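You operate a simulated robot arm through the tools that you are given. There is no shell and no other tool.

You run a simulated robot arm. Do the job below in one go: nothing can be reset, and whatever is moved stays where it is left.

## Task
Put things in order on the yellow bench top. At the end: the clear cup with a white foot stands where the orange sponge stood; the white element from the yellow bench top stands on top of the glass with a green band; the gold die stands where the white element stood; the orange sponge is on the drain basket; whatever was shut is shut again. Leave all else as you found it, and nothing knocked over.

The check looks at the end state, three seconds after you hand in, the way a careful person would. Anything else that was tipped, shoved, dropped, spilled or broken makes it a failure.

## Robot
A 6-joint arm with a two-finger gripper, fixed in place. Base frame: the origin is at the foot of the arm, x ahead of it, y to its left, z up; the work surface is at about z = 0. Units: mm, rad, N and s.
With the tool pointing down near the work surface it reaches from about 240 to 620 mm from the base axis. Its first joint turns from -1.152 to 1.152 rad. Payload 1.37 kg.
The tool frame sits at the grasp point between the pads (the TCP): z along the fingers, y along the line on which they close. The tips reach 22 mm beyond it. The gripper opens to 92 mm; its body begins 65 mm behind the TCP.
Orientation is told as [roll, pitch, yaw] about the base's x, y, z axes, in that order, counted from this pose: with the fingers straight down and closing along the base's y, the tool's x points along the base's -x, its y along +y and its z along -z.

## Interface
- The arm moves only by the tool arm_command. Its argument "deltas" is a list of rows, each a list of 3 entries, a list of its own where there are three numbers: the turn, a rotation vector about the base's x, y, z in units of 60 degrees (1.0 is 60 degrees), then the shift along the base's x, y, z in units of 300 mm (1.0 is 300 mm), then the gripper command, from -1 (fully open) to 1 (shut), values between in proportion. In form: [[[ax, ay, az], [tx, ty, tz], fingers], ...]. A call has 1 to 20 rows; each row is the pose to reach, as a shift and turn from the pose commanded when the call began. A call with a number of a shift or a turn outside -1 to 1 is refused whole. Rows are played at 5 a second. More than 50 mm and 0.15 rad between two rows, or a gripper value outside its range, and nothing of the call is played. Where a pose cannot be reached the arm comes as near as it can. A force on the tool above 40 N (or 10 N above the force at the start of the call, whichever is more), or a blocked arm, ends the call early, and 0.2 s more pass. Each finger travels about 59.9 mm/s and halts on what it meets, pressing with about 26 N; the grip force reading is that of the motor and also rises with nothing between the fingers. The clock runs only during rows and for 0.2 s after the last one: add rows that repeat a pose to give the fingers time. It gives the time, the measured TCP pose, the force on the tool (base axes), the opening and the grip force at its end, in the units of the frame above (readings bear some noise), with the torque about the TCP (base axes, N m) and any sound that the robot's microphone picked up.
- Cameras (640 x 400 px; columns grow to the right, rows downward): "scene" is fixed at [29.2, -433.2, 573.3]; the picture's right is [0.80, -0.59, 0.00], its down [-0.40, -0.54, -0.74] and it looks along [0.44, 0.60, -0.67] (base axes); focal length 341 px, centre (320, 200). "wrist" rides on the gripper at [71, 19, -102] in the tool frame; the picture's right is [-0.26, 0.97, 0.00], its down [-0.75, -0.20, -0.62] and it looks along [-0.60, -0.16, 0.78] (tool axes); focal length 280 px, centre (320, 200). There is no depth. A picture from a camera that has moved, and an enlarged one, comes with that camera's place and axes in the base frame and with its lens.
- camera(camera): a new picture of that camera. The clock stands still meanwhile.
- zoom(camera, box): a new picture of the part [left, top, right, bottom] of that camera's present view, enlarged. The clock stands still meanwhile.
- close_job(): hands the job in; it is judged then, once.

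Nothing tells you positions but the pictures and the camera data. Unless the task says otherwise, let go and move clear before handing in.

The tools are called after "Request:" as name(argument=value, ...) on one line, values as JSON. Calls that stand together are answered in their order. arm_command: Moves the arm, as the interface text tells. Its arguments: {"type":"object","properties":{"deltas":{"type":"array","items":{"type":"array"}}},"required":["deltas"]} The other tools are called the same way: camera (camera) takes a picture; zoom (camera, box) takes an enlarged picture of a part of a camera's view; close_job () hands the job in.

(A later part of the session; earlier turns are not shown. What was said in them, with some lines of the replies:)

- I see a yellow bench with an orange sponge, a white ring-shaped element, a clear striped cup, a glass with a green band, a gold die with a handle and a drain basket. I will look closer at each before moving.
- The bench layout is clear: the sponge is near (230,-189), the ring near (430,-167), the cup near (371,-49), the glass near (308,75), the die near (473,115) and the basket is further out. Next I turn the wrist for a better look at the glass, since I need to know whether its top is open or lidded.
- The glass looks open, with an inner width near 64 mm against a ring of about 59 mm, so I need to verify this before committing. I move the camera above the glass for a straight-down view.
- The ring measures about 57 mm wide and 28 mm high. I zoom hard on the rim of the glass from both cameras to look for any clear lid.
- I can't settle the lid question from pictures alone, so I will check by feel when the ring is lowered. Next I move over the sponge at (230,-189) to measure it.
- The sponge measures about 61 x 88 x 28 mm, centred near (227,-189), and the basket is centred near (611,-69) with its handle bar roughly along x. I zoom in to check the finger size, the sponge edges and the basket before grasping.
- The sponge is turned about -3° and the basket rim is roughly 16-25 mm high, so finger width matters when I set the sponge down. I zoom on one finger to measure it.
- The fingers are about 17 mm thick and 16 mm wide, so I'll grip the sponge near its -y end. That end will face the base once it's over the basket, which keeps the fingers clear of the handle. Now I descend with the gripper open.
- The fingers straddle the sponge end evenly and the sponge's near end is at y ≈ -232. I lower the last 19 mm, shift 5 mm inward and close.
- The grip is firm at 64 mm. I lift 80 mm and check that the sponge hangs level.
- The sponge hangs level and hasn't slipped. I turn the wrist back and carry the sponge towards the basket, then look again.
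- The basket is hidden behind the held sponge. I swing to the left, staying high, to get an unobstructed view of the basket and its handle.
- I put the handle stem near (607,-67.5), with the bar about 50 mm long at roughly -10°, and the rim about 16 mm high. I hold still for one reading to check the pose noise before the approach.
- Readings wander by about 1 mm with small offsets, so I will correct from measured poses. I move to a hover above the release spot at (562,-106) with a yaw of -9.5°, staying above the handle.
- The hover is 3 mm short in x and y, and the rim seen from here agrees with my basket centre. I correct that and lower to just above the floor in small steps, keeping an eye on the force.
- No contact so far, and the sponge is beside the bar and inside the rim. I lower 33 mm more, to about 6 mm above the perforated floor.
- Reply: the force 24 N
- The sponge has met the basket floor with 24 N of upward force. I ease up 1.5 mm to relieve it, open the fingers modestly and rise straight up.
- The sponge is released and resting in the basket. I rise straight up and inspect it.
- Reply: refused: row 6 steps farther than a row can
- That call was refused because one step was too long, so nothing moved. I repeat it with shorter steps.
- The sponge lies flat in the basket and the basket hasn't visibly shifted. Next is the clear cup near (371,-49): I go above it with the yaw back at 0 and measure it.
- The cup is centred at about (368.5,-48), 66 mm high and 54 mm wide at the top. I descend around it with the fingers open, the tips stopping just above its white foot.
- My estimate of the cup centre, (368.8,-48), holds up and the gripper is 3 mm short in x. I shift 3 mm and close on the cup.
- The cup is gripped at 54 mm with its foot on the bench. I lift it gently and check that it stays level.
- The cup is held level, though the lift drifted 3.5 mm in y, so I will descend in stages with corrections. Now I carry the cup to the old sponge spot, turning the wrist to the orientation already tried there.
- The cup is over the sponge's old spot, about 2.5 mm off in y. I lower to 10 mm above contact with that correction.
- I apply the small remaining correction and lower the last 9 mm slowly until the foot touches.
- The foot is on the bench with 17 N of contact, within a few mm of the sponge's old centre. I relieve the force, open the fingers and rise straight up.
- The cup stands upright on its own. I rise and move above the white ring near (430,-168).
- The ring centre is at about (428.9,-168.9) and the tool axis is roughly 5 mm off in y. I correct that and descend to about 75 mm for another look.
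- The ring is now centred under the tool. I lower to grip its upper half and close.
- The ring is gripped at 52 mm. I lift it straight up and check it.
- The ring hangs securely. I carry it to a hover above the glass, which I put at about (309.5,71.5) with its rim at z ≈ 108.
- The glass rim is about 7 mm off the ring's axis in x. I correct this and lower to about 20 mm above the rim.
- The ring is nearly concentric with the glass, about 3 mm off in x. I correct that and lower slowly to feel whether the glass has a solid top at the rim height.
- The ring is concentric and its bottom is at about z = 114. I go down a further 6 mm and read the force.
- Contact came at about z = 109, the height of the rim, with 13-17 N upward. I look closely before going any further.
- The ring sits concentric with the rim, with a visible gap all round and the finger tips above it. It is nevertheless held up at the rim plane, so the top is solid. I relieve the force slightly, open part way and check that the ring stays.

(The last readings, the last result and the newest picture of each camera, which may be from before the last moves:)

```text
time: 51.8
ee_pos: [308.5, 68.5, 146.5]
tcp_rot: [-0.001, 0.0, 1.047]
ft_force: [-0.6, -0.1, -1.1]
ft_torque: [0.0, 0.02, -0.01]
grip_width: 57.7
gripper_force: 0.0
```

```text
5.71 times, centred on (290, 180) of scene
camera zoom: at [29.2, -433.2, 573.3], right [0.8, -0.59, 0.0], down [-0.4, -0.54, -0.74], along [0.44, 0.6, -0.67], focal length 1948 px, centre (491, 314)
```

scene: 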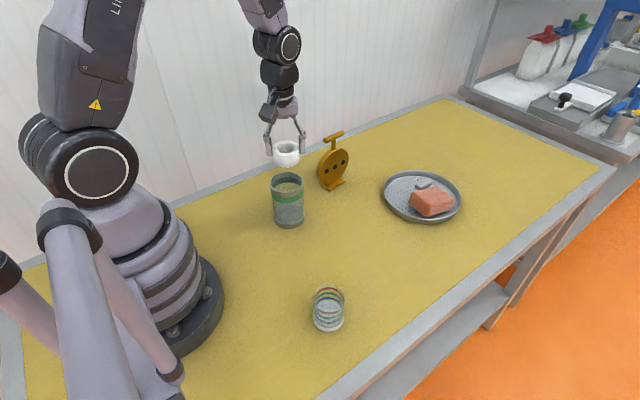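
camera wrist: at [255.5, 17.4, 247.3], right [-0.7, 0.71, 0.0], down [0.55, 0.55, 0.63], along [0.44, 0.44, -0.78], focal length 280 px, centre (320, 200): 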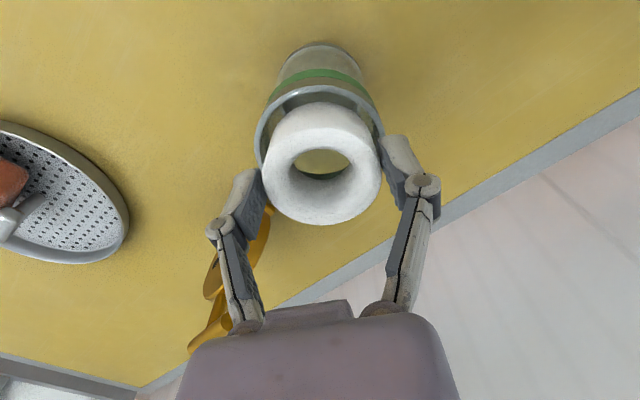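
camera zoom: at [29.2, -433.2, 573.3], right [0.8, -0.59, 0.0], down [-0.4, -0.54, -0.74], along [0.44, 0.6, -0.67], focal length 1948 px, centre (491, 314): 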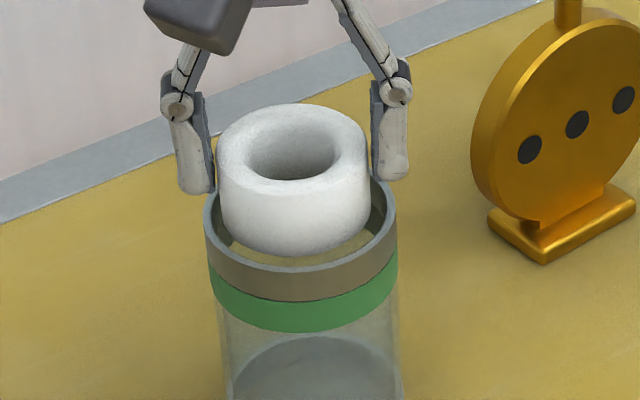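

The ring stays on top with the fingers off it. I open wider, check once more and rise.

Request:
arm_command(deltas=[[[0, 0, 0], [0, 0, 0], -0.5], [[0, 0, 0], [0, 0, 0], -0.8], [[0, 0, 0], [0, 0, 0], -0.8]])

Request:
zoom(camera="scene", box=[260, 145, 320, 215])

Request:
arm_command(deltas=[[[0, 0, 0], [0, 0, 0.02], -0.8], [[0, 0, 0], [0, 0, 0.06], -0.8], [[0, 0, 0], [0, 0, 0.14], -0.8], [[0, 0, 0], [0, 0, 0.24], -0.8], [[0, 0, 0], [0, 0, 0.34], -0.8], [[0, 0, 0], [0, 0, 0.34], -0.8]])

Request:
zoom(camera="scene", box=[260, 145, 320, 245])

Request:
camera(camera="wrist")

```text
time: 52.6
ee_pos: [308.0, 67.0, 145.6]
tcp_rot: [-0.001, 0.0, 1.046]
ft_force: [0.4, -0.2, 0.1]
ft_torque: [0.01, 0.01, 0.02]
grip_width: 82.5
gripper_force: 0.0
```

```text
5.71 times, centred on (290, 180) of scene
camera zoom: at [29.2, -433.2, 573.3], right [0.8, -0.59, 0.0], down [-0.4, -0.54, -0.74], along [0.44, 0.6, -0.67], focal length 1948 px, centre (491, 314)
```

zoom: 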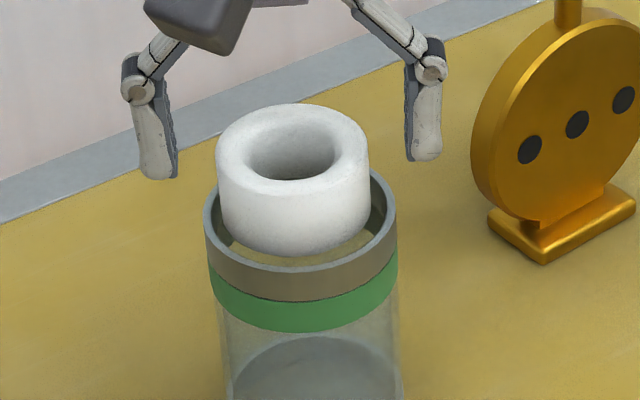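

```text
time: 54.0
ee_pos: [305.5, 71.2, 251.0]
tcp_rot: [-0.002, -0.001, 1.047]
ft_force: [-0.3, 0.5, 0.1]
ft_torque: [0.01, 0.0, -0.04]
grip_width: 82.8
gripper_force: 0.1
```

```text
4.00 times, centred on (290, 195) of scene
camera zoom: at [29.2, -433.2, 573.3], right [0.8, -0.59, 0.0], down [-0.4, -0.54, -0.74], along [0.44, 0.6, -0.67], focal length 1364 px, centre (440, 220)
```

zoom: 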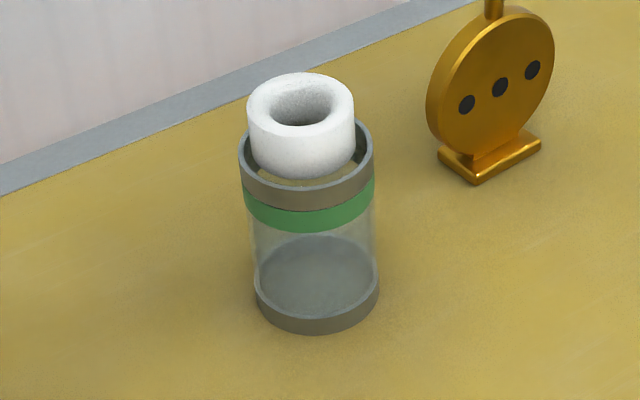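

```text
taken
camera wrist: at [253.8, 20.0, 352.5], right [-0.7, 0.71, 0.0], down [0.55, 0.55, 0.63], along [0.44, 0.44, -0.78], focal length 280 px, centre (320, 200)
```

wrist: 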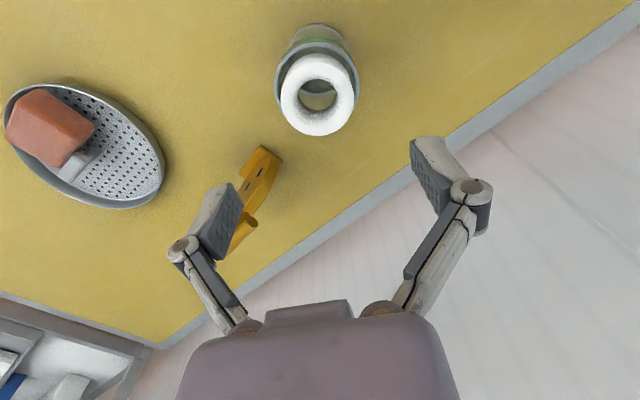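

The ring stands on the glass. Next I go above the gold die with the wrist turned back so the fingers close across its handle bar, and measure it.

Request:
arm_command(deltas=[[[0, 0, -0.125], [0.07, 0.018, 0.004], -1], [[0, 0, -0.25], [0.14, 0.036, 0.008], -1], [[0, 0, -0.375], [0.21, 0.055, 0.012], -1], [[0, 0, -0.5], [0.28, 0.073, 0.016], -1], [[0, 0, -0.625], [0.35, 0.091, 0.02], -1], [[0, 0, -0.75], [0.42, 0.11, 0.024], -1], [[0, 0, -0.875], [0.49, 0.128, 0.028], -1], [[0, 0, -1.0], [0.558, 0.146, 0.03], -1], [[0, 0, -1.0], [0.558, 0.146, 0.03], -1]])

Request:
camera(camera="wrist")

Request:
zoom(camera="wrist", box=[240, 0, 400, 140])

Request:
zoom(camera="scene", box=[305, 120, 365, 200])

```text
time: 56.0
ee_pos: [473.0, 110.2, 258.7]
tcp_rot: [-0.001, -0.001, 0.001]
ft_force: [0.1, 0.4, 0.1]
ft_torque: [0.02, 0.01, -0.02]
grip_width: 92.1
gripper_force: 0.0
```

```text
taken
camera wrist: at [402.0, 131.9, 361.5], right [0.26, 0.96, 0.0], down [0.75, -0.21, 0.63], along [0.6, -0.17, -0.78], focal length 280 px, centre (320, 200)
```

wrist: 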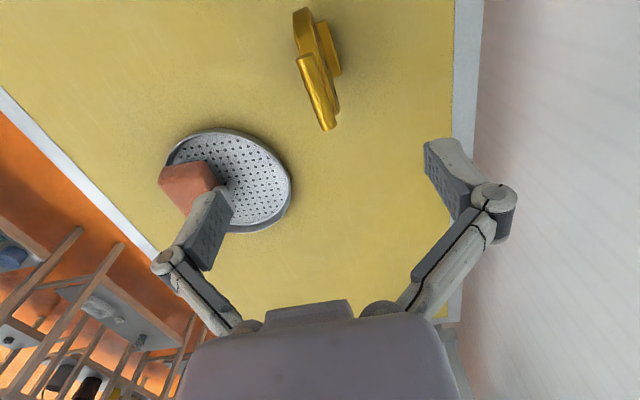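

```text
2.86 times, centred on (320, 70) of wrist
camera zoom: at [402.0, 131.9, 361.5], right [0.26, 0.96, 0.0], down [0.75, -0.21, 0.63], along [0.6, -0.17, -0.78], focal length 801 px, centre (320, 571)
```

zoom: 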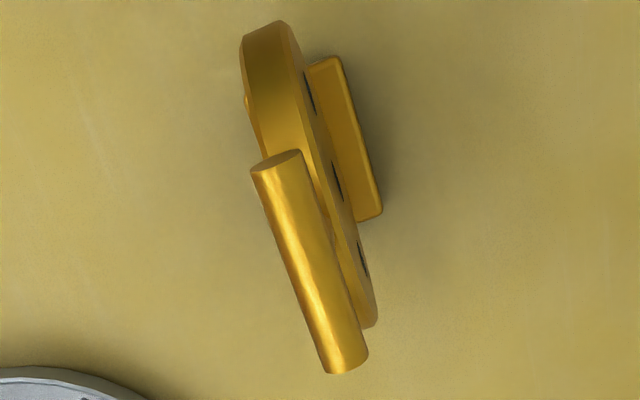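

```text
5.00 times, centred on (335, 160) of scene
camera zoom: at [29.2, -433.2, 573.3], right [0.8, -0.59, 0.0], down [-0.4, -0.54, -0.74], along [0.44, 0.6, -0.67], focal length 1705 px, centre (245, 400)
```

zoom: 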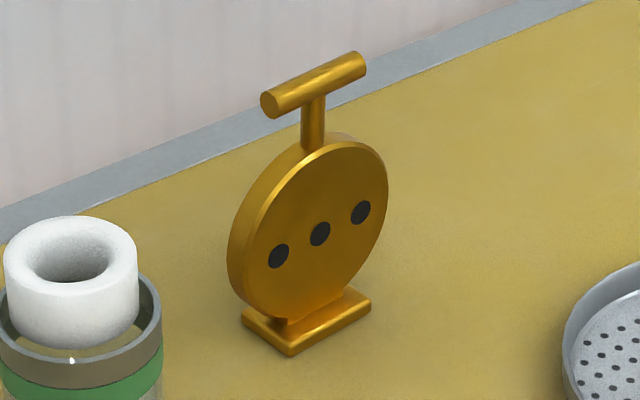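

The handle bar is centred at about (468.7,112), about 55 mm long, turned +3.7° and at z ≈ 142. I align to it and lower to just above the bar for a second look.

Request:
arm_command(deltas=[[[0, 0, 0.03], [-0.007, -0.0015, -0.06], -1], [[0, 0, 0.062], [-0.0143, -0.003, -0.12], -1], [[0, 0, 0.062], [-0.0143, -0.003, -0.18], -1], [[0, 0, 0.062], [-0.0143, -0.003, -0.22], -1], [[0, 0, 0.062], [-0.0143, -0.003, -0.22], -1]])

Request:
camera(camera="wrist")

Request:
zoom(camera="wrist", box=[240, 30, 400, 230])

Request:
zoom(camera="scene", box=[300, 90, 390, 200])

```text
time: 57.2
ee_pos: [470.8, 108.8, 189.7]
tcp_rot: [-0.001, 0.0, 0.065]
ft_force: [-0.5, 0.3, -0.3]
ft_torque: [0.0, 0.02, 0.0]
grip_width: 92.0
gripper_force: 0.0
```

```text
taken
camera wrist: at [398.1, 125.4, 292.4], right [0.2, 0.98, 0.0], down [0.77, -0.15, 0.63], along [0.61, -0.13, -0.78], focal length 280 px, centre (320, 200)
```

wrist: 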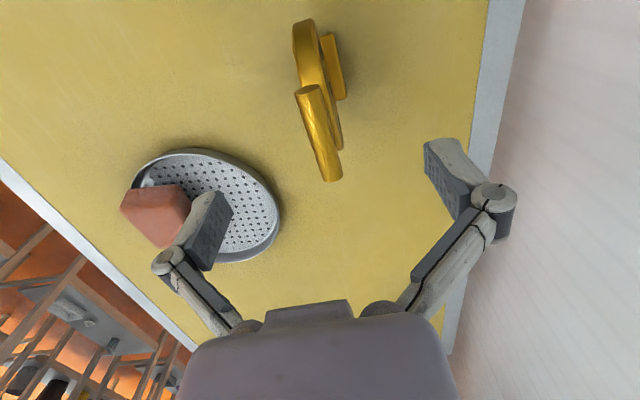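

```text
2.00 times, centred on (320, 130) of wrist
camera zoom: at [398.1, 125.4, 292.4], right [0.2, 0.98, 0.0], down [0.77, -0.15, 0.63], along [0.61, -0.13, -0.78], focal length 561 px, centre (320, 340)
```

zoom: 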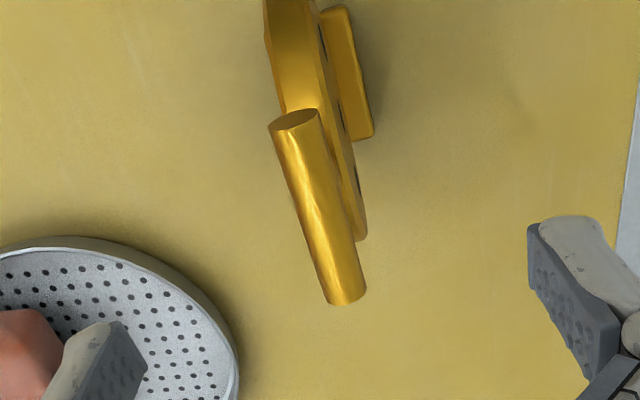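

```text
3.64 times, centred on (345, 145) of scene
camera zoom: at [29.2, -433.2, 573.3], right [0.8, -0.59, 0.0], down [-0.4, -0.54, -0.74], along [0.44, 0.6, -0.67], focal length 1240 px, centre (229, 400)
```

zoom: 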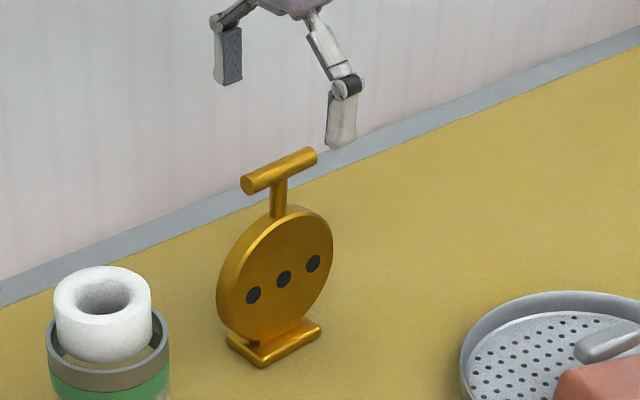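

The bar is lined up with the tool, 1.6 mm off sideways and centred at z ≈ 144. I lower the fingers around it and stop before closing.

Request:
arm_command(deltas=[[[0, 0, 0], [-0.003, 0.003, -0.03], -1], [[0, 0, 0], [-0.006, 0.005, -0.07], -1], [[0, 0, 0], [-0.006, 0.005, -0.11], -1], [[0, 0, 0], [-0.006, 0.005, -0.152], -1], [[0, 0, 0], [-0.006, 0.005, -0.152], -1]])

Request:
camera(camera="wrist")

Request:
zoom(camera="scene", box=[300, 90, 390, 200])

```text
time: 58.4
ee_pos: [468.6, 113.0, 145.5]
tcp_rot: [-0.001, 0.001, 0.064]
ft_force: [-0.1, 0.1, -0.1]
ft_torque: [-0.01, -0.02, -0.01]
grip_width: 92.0
gripper_force: 0.0
```

```text
taken
camera wrist: at [396.0, 129.3, 247.3], right [0.2, 0.98, 0.0], down [0.77, -0.15, 0.63], along [0.61, -0.12, -0.78], focal length 280 px, centre (320, 200)
```

wrist: 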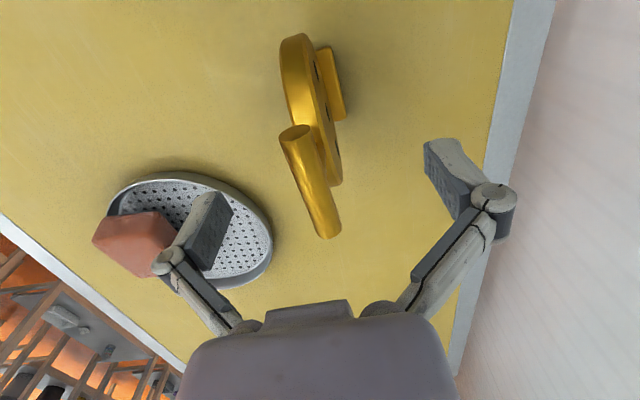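

```text
3.64 times, centred on (345, 145) of scene
camera zoom: at [29.2, -433.2, 573.3], right [0.8, -0.59, 0.0], down [-0.4, -0.54, -0.74], along [0.44, 0.6, -0.67], focal length 1240 px, centre (229, 400)
```

zoom: 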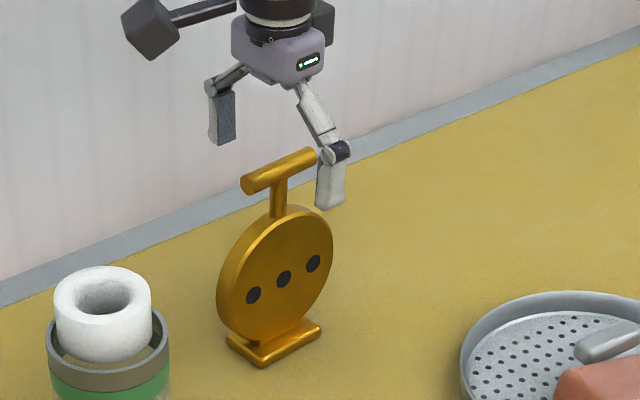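

The bar is now 2.5 mm to one side, so I correct that. I then close part way to 30 mm to check the symmetry before gripping.

Request:
arm_command(deltas=[[[0, 0, 0], [0, -0.008, 0], -1], [[0, 0, 0], [0, -0.008, 0], -0.6], [[0, 0, 0], [0, -0.008, 0], -0.1], [[0, 0, 0], [0, -0.008, 0], 0.3], [[0, 0, 0], [0, -0.008, 0], 0.35], [[0, 0, 0], [0, -0.008, 0], 0.35]])

Request:
camera(camera="wrist")

Request:
zoom(camera="wrist", box=[240, 90, 400, 260])

Request:
zoom(camera="scene", box=[300, 90, 390, 200])

```text
time: 59.8
ee_pos: [468.7, 110.5, 145.2]
tcp_rot: [-0.002, 0.002, 0.066]
ft_force: [0.2, -0.3, -0.4]
ft_torque: [-0.02, 0.0, 0.01]
grip_width: 29.9
gripper_force: 0.1
```

```text
taken
camera wrist: at [396.5, 126.5, 246.8], right [0.2, 0.98, 0.0], down [0.77, -0.15, 0.63], along [0.61, -0.13, -0.78], focal length 280 px, centre (320, 200)
```

wrist: 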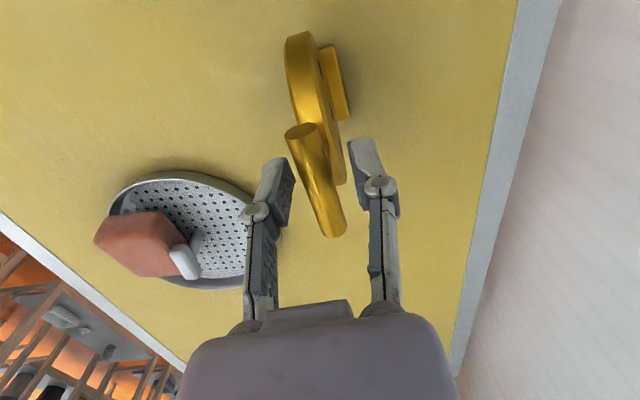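

```text
2.35 times, centred on (320, 175) of wrist
camera zoom: at [396.5, 126.5, 246.8], right [0.2, 0.98, 0.0], down [0.77, -0.15, 0.63], along [0.61, -0.13, -0.78], focal length 660 px, centre (320, 259)
```

zoom: 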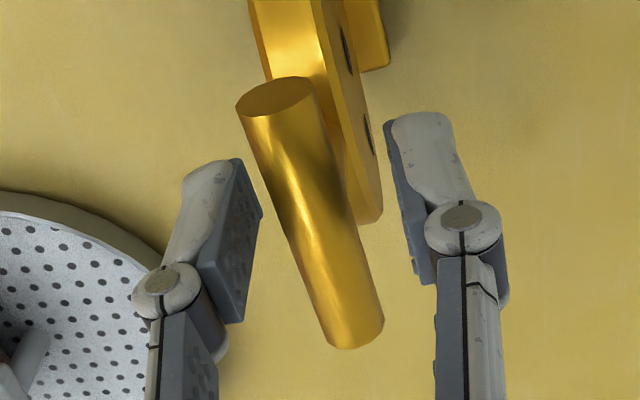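

```text
3.64 times, centred on (345, 145) of scene
camera zoom: at [29.2, -433.2, 573.3], right [0.8, -0.59, 0.0], down [-0.4, -0.54, -0.74], along [0.44, 0.6, -0.67], focal length 1240 px, centre (229, 400)
```

zoom: 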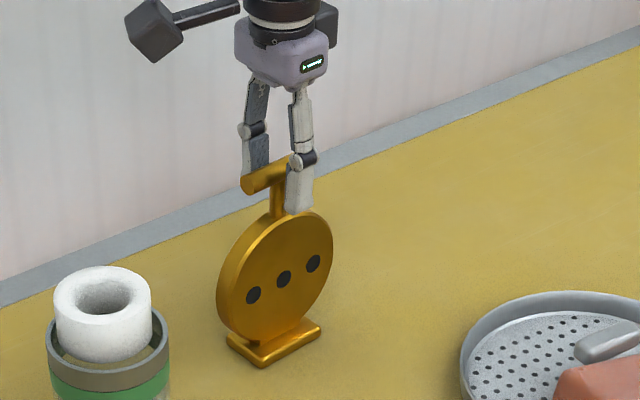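

The bar is centred between the fingers to within a millimetre. I close on it.

Request:
arm_command(deltas=[[[0, 0, 0], [0, 0, 0], 0.5], [[0, 0, 0], [0, 0, 0], 0.6], [[0, 0, 0], [0, 0, 0], 0.7], [[0, 0, 0], [0, 0, 0], 0.9], [[0, 0, 0], [0, 0, 0], 1], [[0, 0, 0], [0, 0, 0], 1]])

Request:
zoom(camera="scene", box=[300, 90, 390, 200])

Request:
camera(camera="wrist")

```text
time: 61.2
ee_pos: [468.5, 109.5, 144.4]
tcp_rot: [-0.001, -0.001, 0.065]
ft_force: [-0.7, -0.8, 1.1]
ft_torque: [-0.01, 0.07, 0.0]
grip_width: 12.8
gripper_force: 26.2
```

```text
3.64 times, centred on (345, 145) of scene
camera zoom: at [29.2, -433.2, 573.3], right [0.8, -0.59, 0.0], down [-0.4, -0.54, -0.74], along [0.44, 0.6, -0.67], focal length 1240 px, centre (229, 400)
```

zoom: 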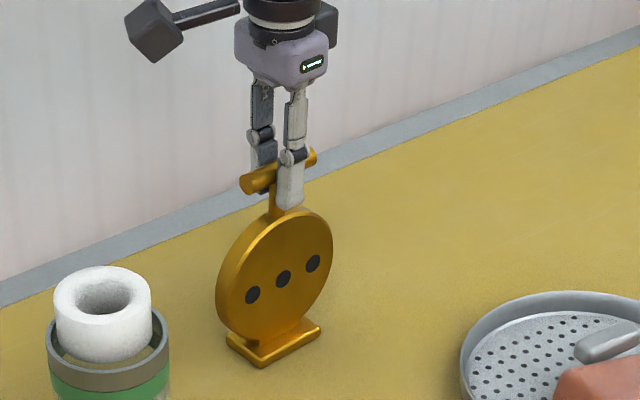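

```text
taken
camera wrist: at [396.5, 126.5, 246.8], right [0.2, 0.98, 0.0], down [0.77, -0.15, 0.62], along [0.61, -0.13, -0.78], focal length 280 px, centre (320, 200)
```

wrist: 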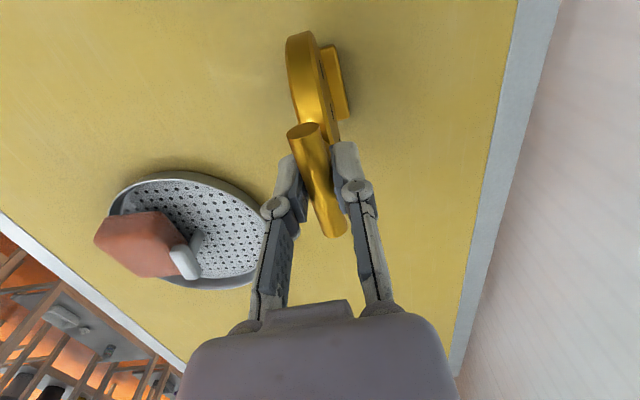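

Gripped at 12.8 mm. I lift gently and check the weight and the tilt.

Request:
arm_command(deltas=[[[0, 0, 0], [0, 0, 0.01], 1], [[0, 0, 0], [0, 0, 0.03], 1], [[0, 0, 0], [0, 0, 0.07], 1], [[0, 0, 0], [0, 0, 0.12], 1], [[0, 0, 0], [0, 0, 0.17], 1], [[0, 0, 0], [0, 0, 0.2], 1], [[0, 0, 0], [0, 0, 0.2], 1]])

Request:
zoom(camera="scene", box=[290, 60, 400, 200])

Request:
camera(camera="wrist")

```text
time: 62.8
ee_pos: [468.9, 109.2, 206.2]
tcp_rot: [-0.002, -0.001, 0.065]
ft_force: [0.3, -0.5, -5.1]
ft_torque: [-0.01, 0.0, 0.0]
grip_width: 12.9
gripper_force: 26.0
```

```text
2.86 times, centred on (345, 130) of scene
camera zoom: at [29.2, -433.2, 573.3], right [0.8, -0.59, 0.0], down [-0.4, -0.54, -0.74], along [0.44, 0.6, -0.67], focal length 974 px, centre (249, 400)
```

zoom: 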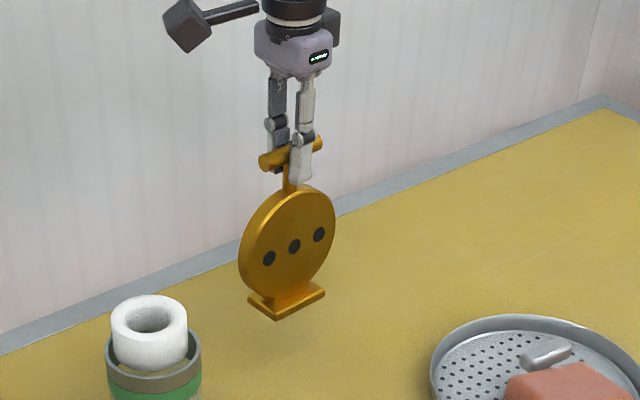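

```text
taken
camera wrist: at [396.7, 125.2, 308.1], right [0.2, 0.98, 0.0], down [0.77, -0.15, 0.62], along [0.61, -0.13, -0.78], focal length 280 px, centre (320, 200)
```

wrist: 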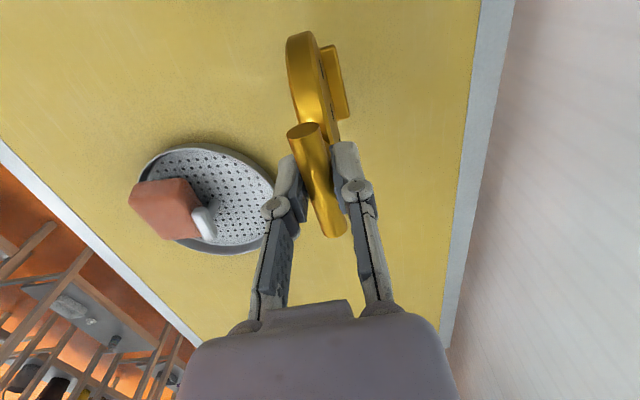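

The die hangs upright and weighs about 5 N. I carry it level to the ring's old spot at (429,-169).

Request:
arm_command(deltas=[[[0, 0, 0], [-0.006, -0.04, 0], 1], [[0, 0, 0], [-0.018, -0.12, 0], 1], [[0, 0, 0], [-0.033, -0.22, 0], 1], [[0, 0, 0], [-0.05, -0.34, 0], 1], [[0, 0, 0], [-0.067, -0.46, 0], 1], [[0, 0, 0], [-0.083, -0.58, 0], 1], [[0, 0, 0], [-0.1, -0.7, 0], 1], [[0, 0, 0], [-0.115, -0.8, 0], 1], [[0, 0, 0], [-0.125, -0.88, 0], 1], [[0, 0, 0], [-0.132, -0.933, 0], 1], [[0, 0, 0], [-0.132, -0.933, 0], 1]])

Request:
camera(camera="wrist")

Request:
camera(camera="scene")

```text
time: 65.2
ee_pos: [427.3, -172.5, 207.6]
tcp_rot: [-0.001, 0.0, 0.063]
ft_force: [-0.8, 0.7, -5.6]
ft_torque: [0.0, 0.03, -0.06]
grip_width: 12.7
gripper_force: 26.0
```

```text
taken
camera wrist: at [356.7, -155.2, 309.5], right [0.2, 0.98, 0.0], down [0.77, -0.15, 0.62], along [0.61, -0.12, -0.78], focal length 280 px, centre (320, 200)
```

wrist: 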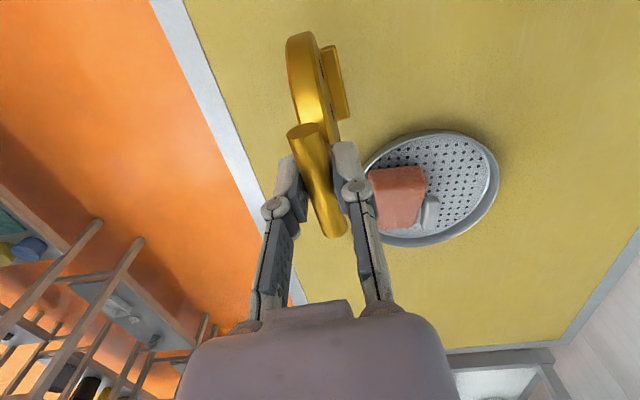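

```text
taken
```

scene: 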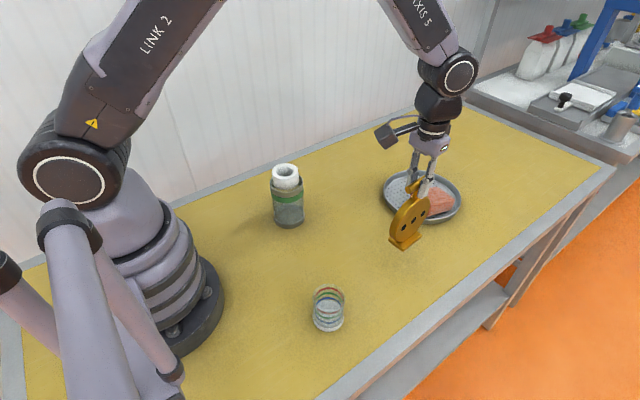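

The die is over the target. I lower it to about 12 mm above contact and recheck its position.

Request:
arm_command(deltas=[[[0, 0, 0], [0, 0, -0.03], 1], [[0, 0, 0], [0, 0, -0.08], 1], [[0, 0, 0], [0, 0, -0.13], 1], [[0, 0, 0], [0, 0, -0.168], 1], [[0, 0, 0], [0, 0, -0.168], 1]])

Request:
camera(camera="wrist")

Request:
zoom(camera="scene", box=[350, 160, 460, 280])

```text
time: 66.4
ee_pos: [428.7, -170.0, 156.7]
tcp_rot: [-0.001, 0.0, 0.063]
ft_force: [-0.2, -0.1, -5.6]
ft_torque: [0.02, 0.03, 0.0]
grip_width: 12.5
gripper_force: 26.0
```

```text
taken
camera wrist: at [356.6, -153.8, 258.1], right [0.2, 0.98, 0.0], down [0.77, -0.15, 0.62], along [0.61, -0.13, -0.78], focal length 280 px, centre (320, 200)
```

wrist: 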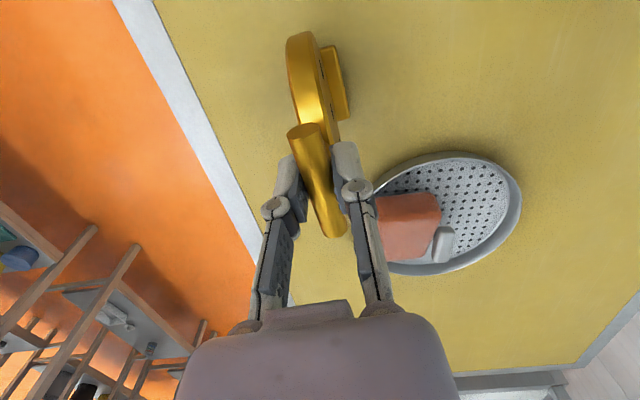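

```text
3.33 times, centred on (405, 220) of scene
camera zoom: at [29.2, -433.2, 573.3], right [0.8, -0.59, 0.0], down [-0.4, -0.54, -0.74], along [0.44, 0.6, -0.67], focal length 1136 px, centre (37, 133)
```

zoom: 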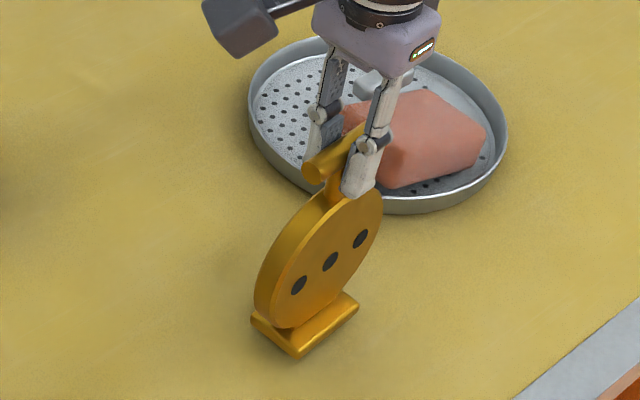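

Position is good at (428.7,-168). I lower the last 12 mm in small steps and watch the force.

Request:
arm_command(deltas=[[[0, 0, 0], [0, -0.001, -0.013], 1], [[0, 0, 0], [0, -0.002, -0.025], 1], [[0, 0, 0], [0, -0.002, -0.032], 1], [[0, 0, 0], [0, -0.002, -0.036], 1], [[0, 0, 0], [0, -0.002, -0.036], 1]])

Request:
zoom(camera="scene", box=[350, 160, 460, 280])

```text
time: 67.6
ee_pos: [429.8, -170.1, 145.3]
tcp_rot: [-0.003, -0.001, 0.066]
ft_force: [-2.3, -0.9, 11.2]
ft_torque: [-0.05, 0.58, 0.03]
grip_width: 12.5
gripper_force: 26.2
```

```text
3.33 times, centred on (405, 220) of scene
camera zoom: at [29.1, -433.2, 573.3], right [0.8, -0.59, 0.0], down [-0.4, -0.54, -0.74], along [0.44, 0.6, -0.67], focal length 1136 px, centre (37, 133)
```

zoom: 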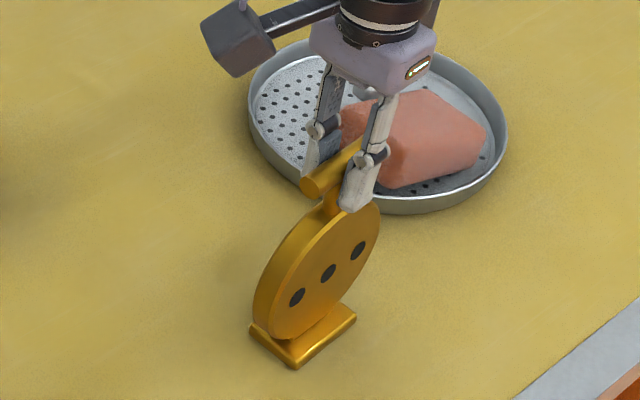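

The base has touched down with about 17 N of contact. I ease off 1 mm, then open slowly so the die settles flat.

Request:
arm_command(deltas=[[[0, 0, 0], [0, 0, 0.002], 1], [[0, 0, 0], [0, 0, 0.0035], 1], [[0, 0, 0], [0, 0, 0.0035], 1]])

Request:
arm_command(deltas=[[[0, 0, 0], [0, 0, 0], 0.7], [[0, 0, 0], [0, 0, 0], 0.55], [[0, 0, 0], [0, 0, 0], 0.3], [[0, 0, 0], [0, 0, 0], 0]])

Request:
zoom(camera="scene", box=[350, 160, 460, 280])

Request:
camera(camera="wrist")

```text
time: 68.4
ee_pos: [429.7, -169.7, 145.4]
tcp_rot: [-0.003, -0.001, 0.065]
ft_force: [2.1, 2.6, 10.8]
ft_torque: [0.08, -0.03, 0.01]
grip_width: 12.9
gripper_force: 26.1
```

```text
time: 69.4
ee_pos: [429.8, -171.3, 145.0]
tcp_rot: [-0.001, 0.0, 0.064]
ft_force: [-1.2, 0.8, 0.8]
ft_torque: [-0.03, -0.01, -0.02]
grip_width: 45.9
gripper_force: 0.1
```

```text
3.33 times, centred on (405, 220) of scene
camera zoom: at [29.2, -433.2, 573.3], right [0.8, -0.59, 0.0], down [-0.4, -0.54, -0.74], along [0.44, 0.6, -0.67], focal length 1136 px, centre (37, 133)
```

zoom: 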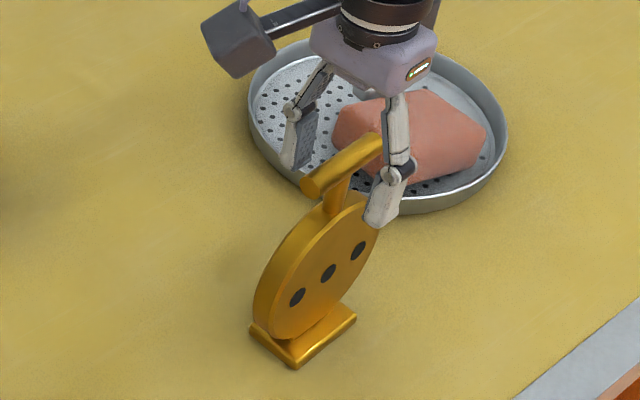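

```text
taken
camera wrist: at [357.0, -154.5, 246.5], right [0.2, 0.98, 0.0], down [0.77, -0.15, 0.63], along [0.61, -0.13, -0.78], focal length 280 px, centre (320, 200)
```

wrist: 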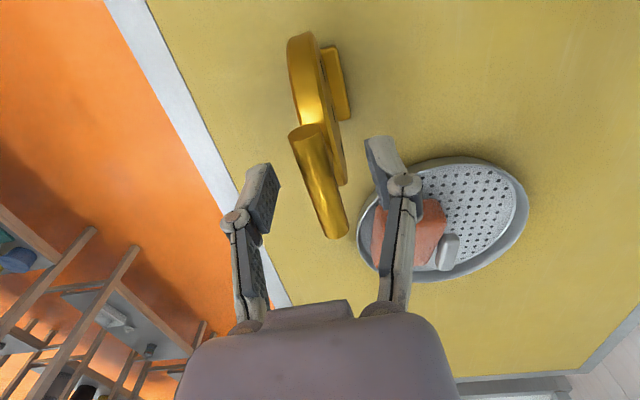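

The die stands on its own. I open fully, rise straight up and then look over the whole bench.

Request:
arm_command(deltas=[[[0, 0, 0], [0, 0, 0], -0.4], [[0, 0, 0], [0, 0, 0.02], -0.8], [[0, 0, 0], [0, 0, 0.06], -1], [[0, 0, 0], [0, 0, 0.14], -1], [[0, 0, 0], [0, 0, 0.25], -1], [[0, 0, 0], [0, 0, 0.36], -1], [[0, 0, 0], [0, 0, 0.46], -1], [[0, 0, 0], [-0.06, 0.08, 0.5], -1], [[0, 0, 0], [-0.12, 0.2, 0.5], -1], [[0, 0, 0], [-0.18, 0.32, 0.5], -1], [[0, 0, 0], [-0.18, 0.32, 0.5], -1]])

Request:
camera(camera="scene")

Request:
camera(camera="wrist")

Request:
zoom(camera="scene", box=[360, 150, 480, 280])

Request:
zoom(camera="scene", box=[255, 150, 375, 345])

```text
time: 71.8
ee_pos: [377.2, -73.2, 291.9]
tcp_rot: [0.0, 0.002, 0.065]
ft_force: [-0.3, -0.2, 0.5]
ft_torque: [0.03, -0.02, -0.01]
grip_width: 92.0
gripper_force: 0.0
```

```text
taken
```

scene: 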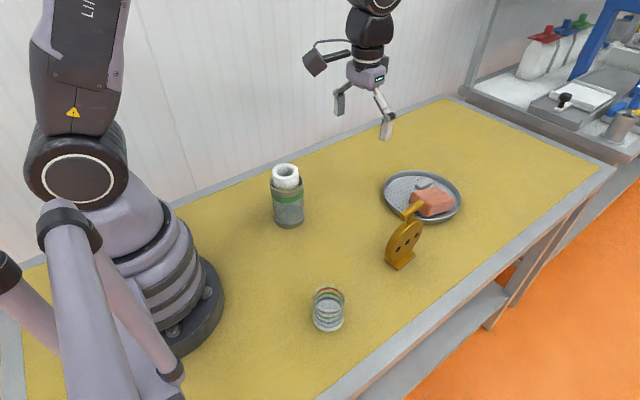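

```text
taken
camera wrist: at [305.2, -57.1, 393.9], right [0.2, 0.98, 0.0], down [0.77, -0.15, 0.62], along [0.61, -0.13, -0.78], focal length 280 px, centre (320, 200)
```

wrist: 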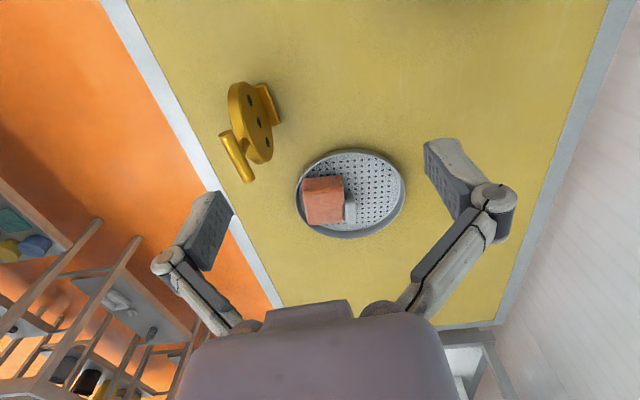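

```text
3.08 times, centred on (420, 215) of scene
camera zoom: at [29.2, -433.2, 573.3], right [0.8, -0.59, 0.0], down [-0.4, -0.54, -0.74], along [0.44, 0.6, -0.67], focal length 1049 px, centre (12, 154)
```

zoom: 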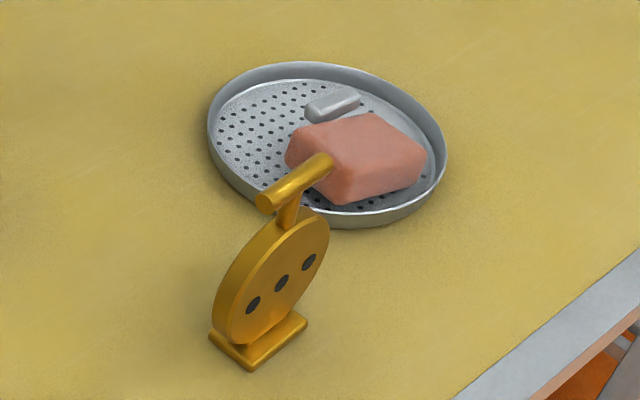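

```text
2.05 times, centred on (315, 248) of scene
camera zoom: at [29.2, -433.2, 573.3], right [0.8, -0.59, 0.0], down [-0.4, -0.54, -0.74], along [0.44, 0.6, -0.67], focal length 699 px, centre (330, 103)
```

zoom: 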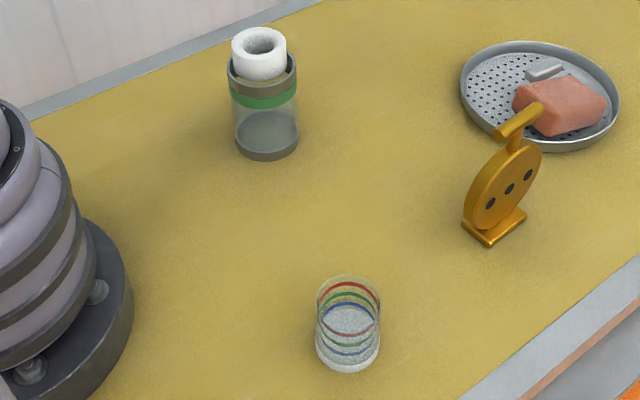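

All four items are in place:
- The cup stands within about 5 mm of the sponge's old centre.
- The ring stands on the glass.
- The die stands upright at about (433,-169), the ring's old spot.
- The sponge lies in the basket.

The gripper is open and clear, and I opened nothing that would need shutting, so I hand in the job.

Request:
close_job()

```text
The job is handed in.
```

The job is handed in, and my last pictures show all four items where you asked, nothing knocked over and the arm open and clear of everything.

- **Clear cup:** it stands upright where the sponge was, about 3–5 mm off the sponge's old centre in y.
- **White element (the ring):** it stands on the glass with the green band. The glass looked open in every picture, and the ring is narrower than the opening. When I lowered the ring it met solid support at the rim, and it stayed there after I let go.
- **Gold die:** it stands upright where the ring was, within a few millimetres by the pictures.
- **Orange sponge:** it lies on the perforated floor of the drain basket, beside the handle. I pressed it down with about 24 N before letting go, and the basket may have shifted by about 1 mm.
- **Shut again:** I opened nothing, so there was nothing to shut.
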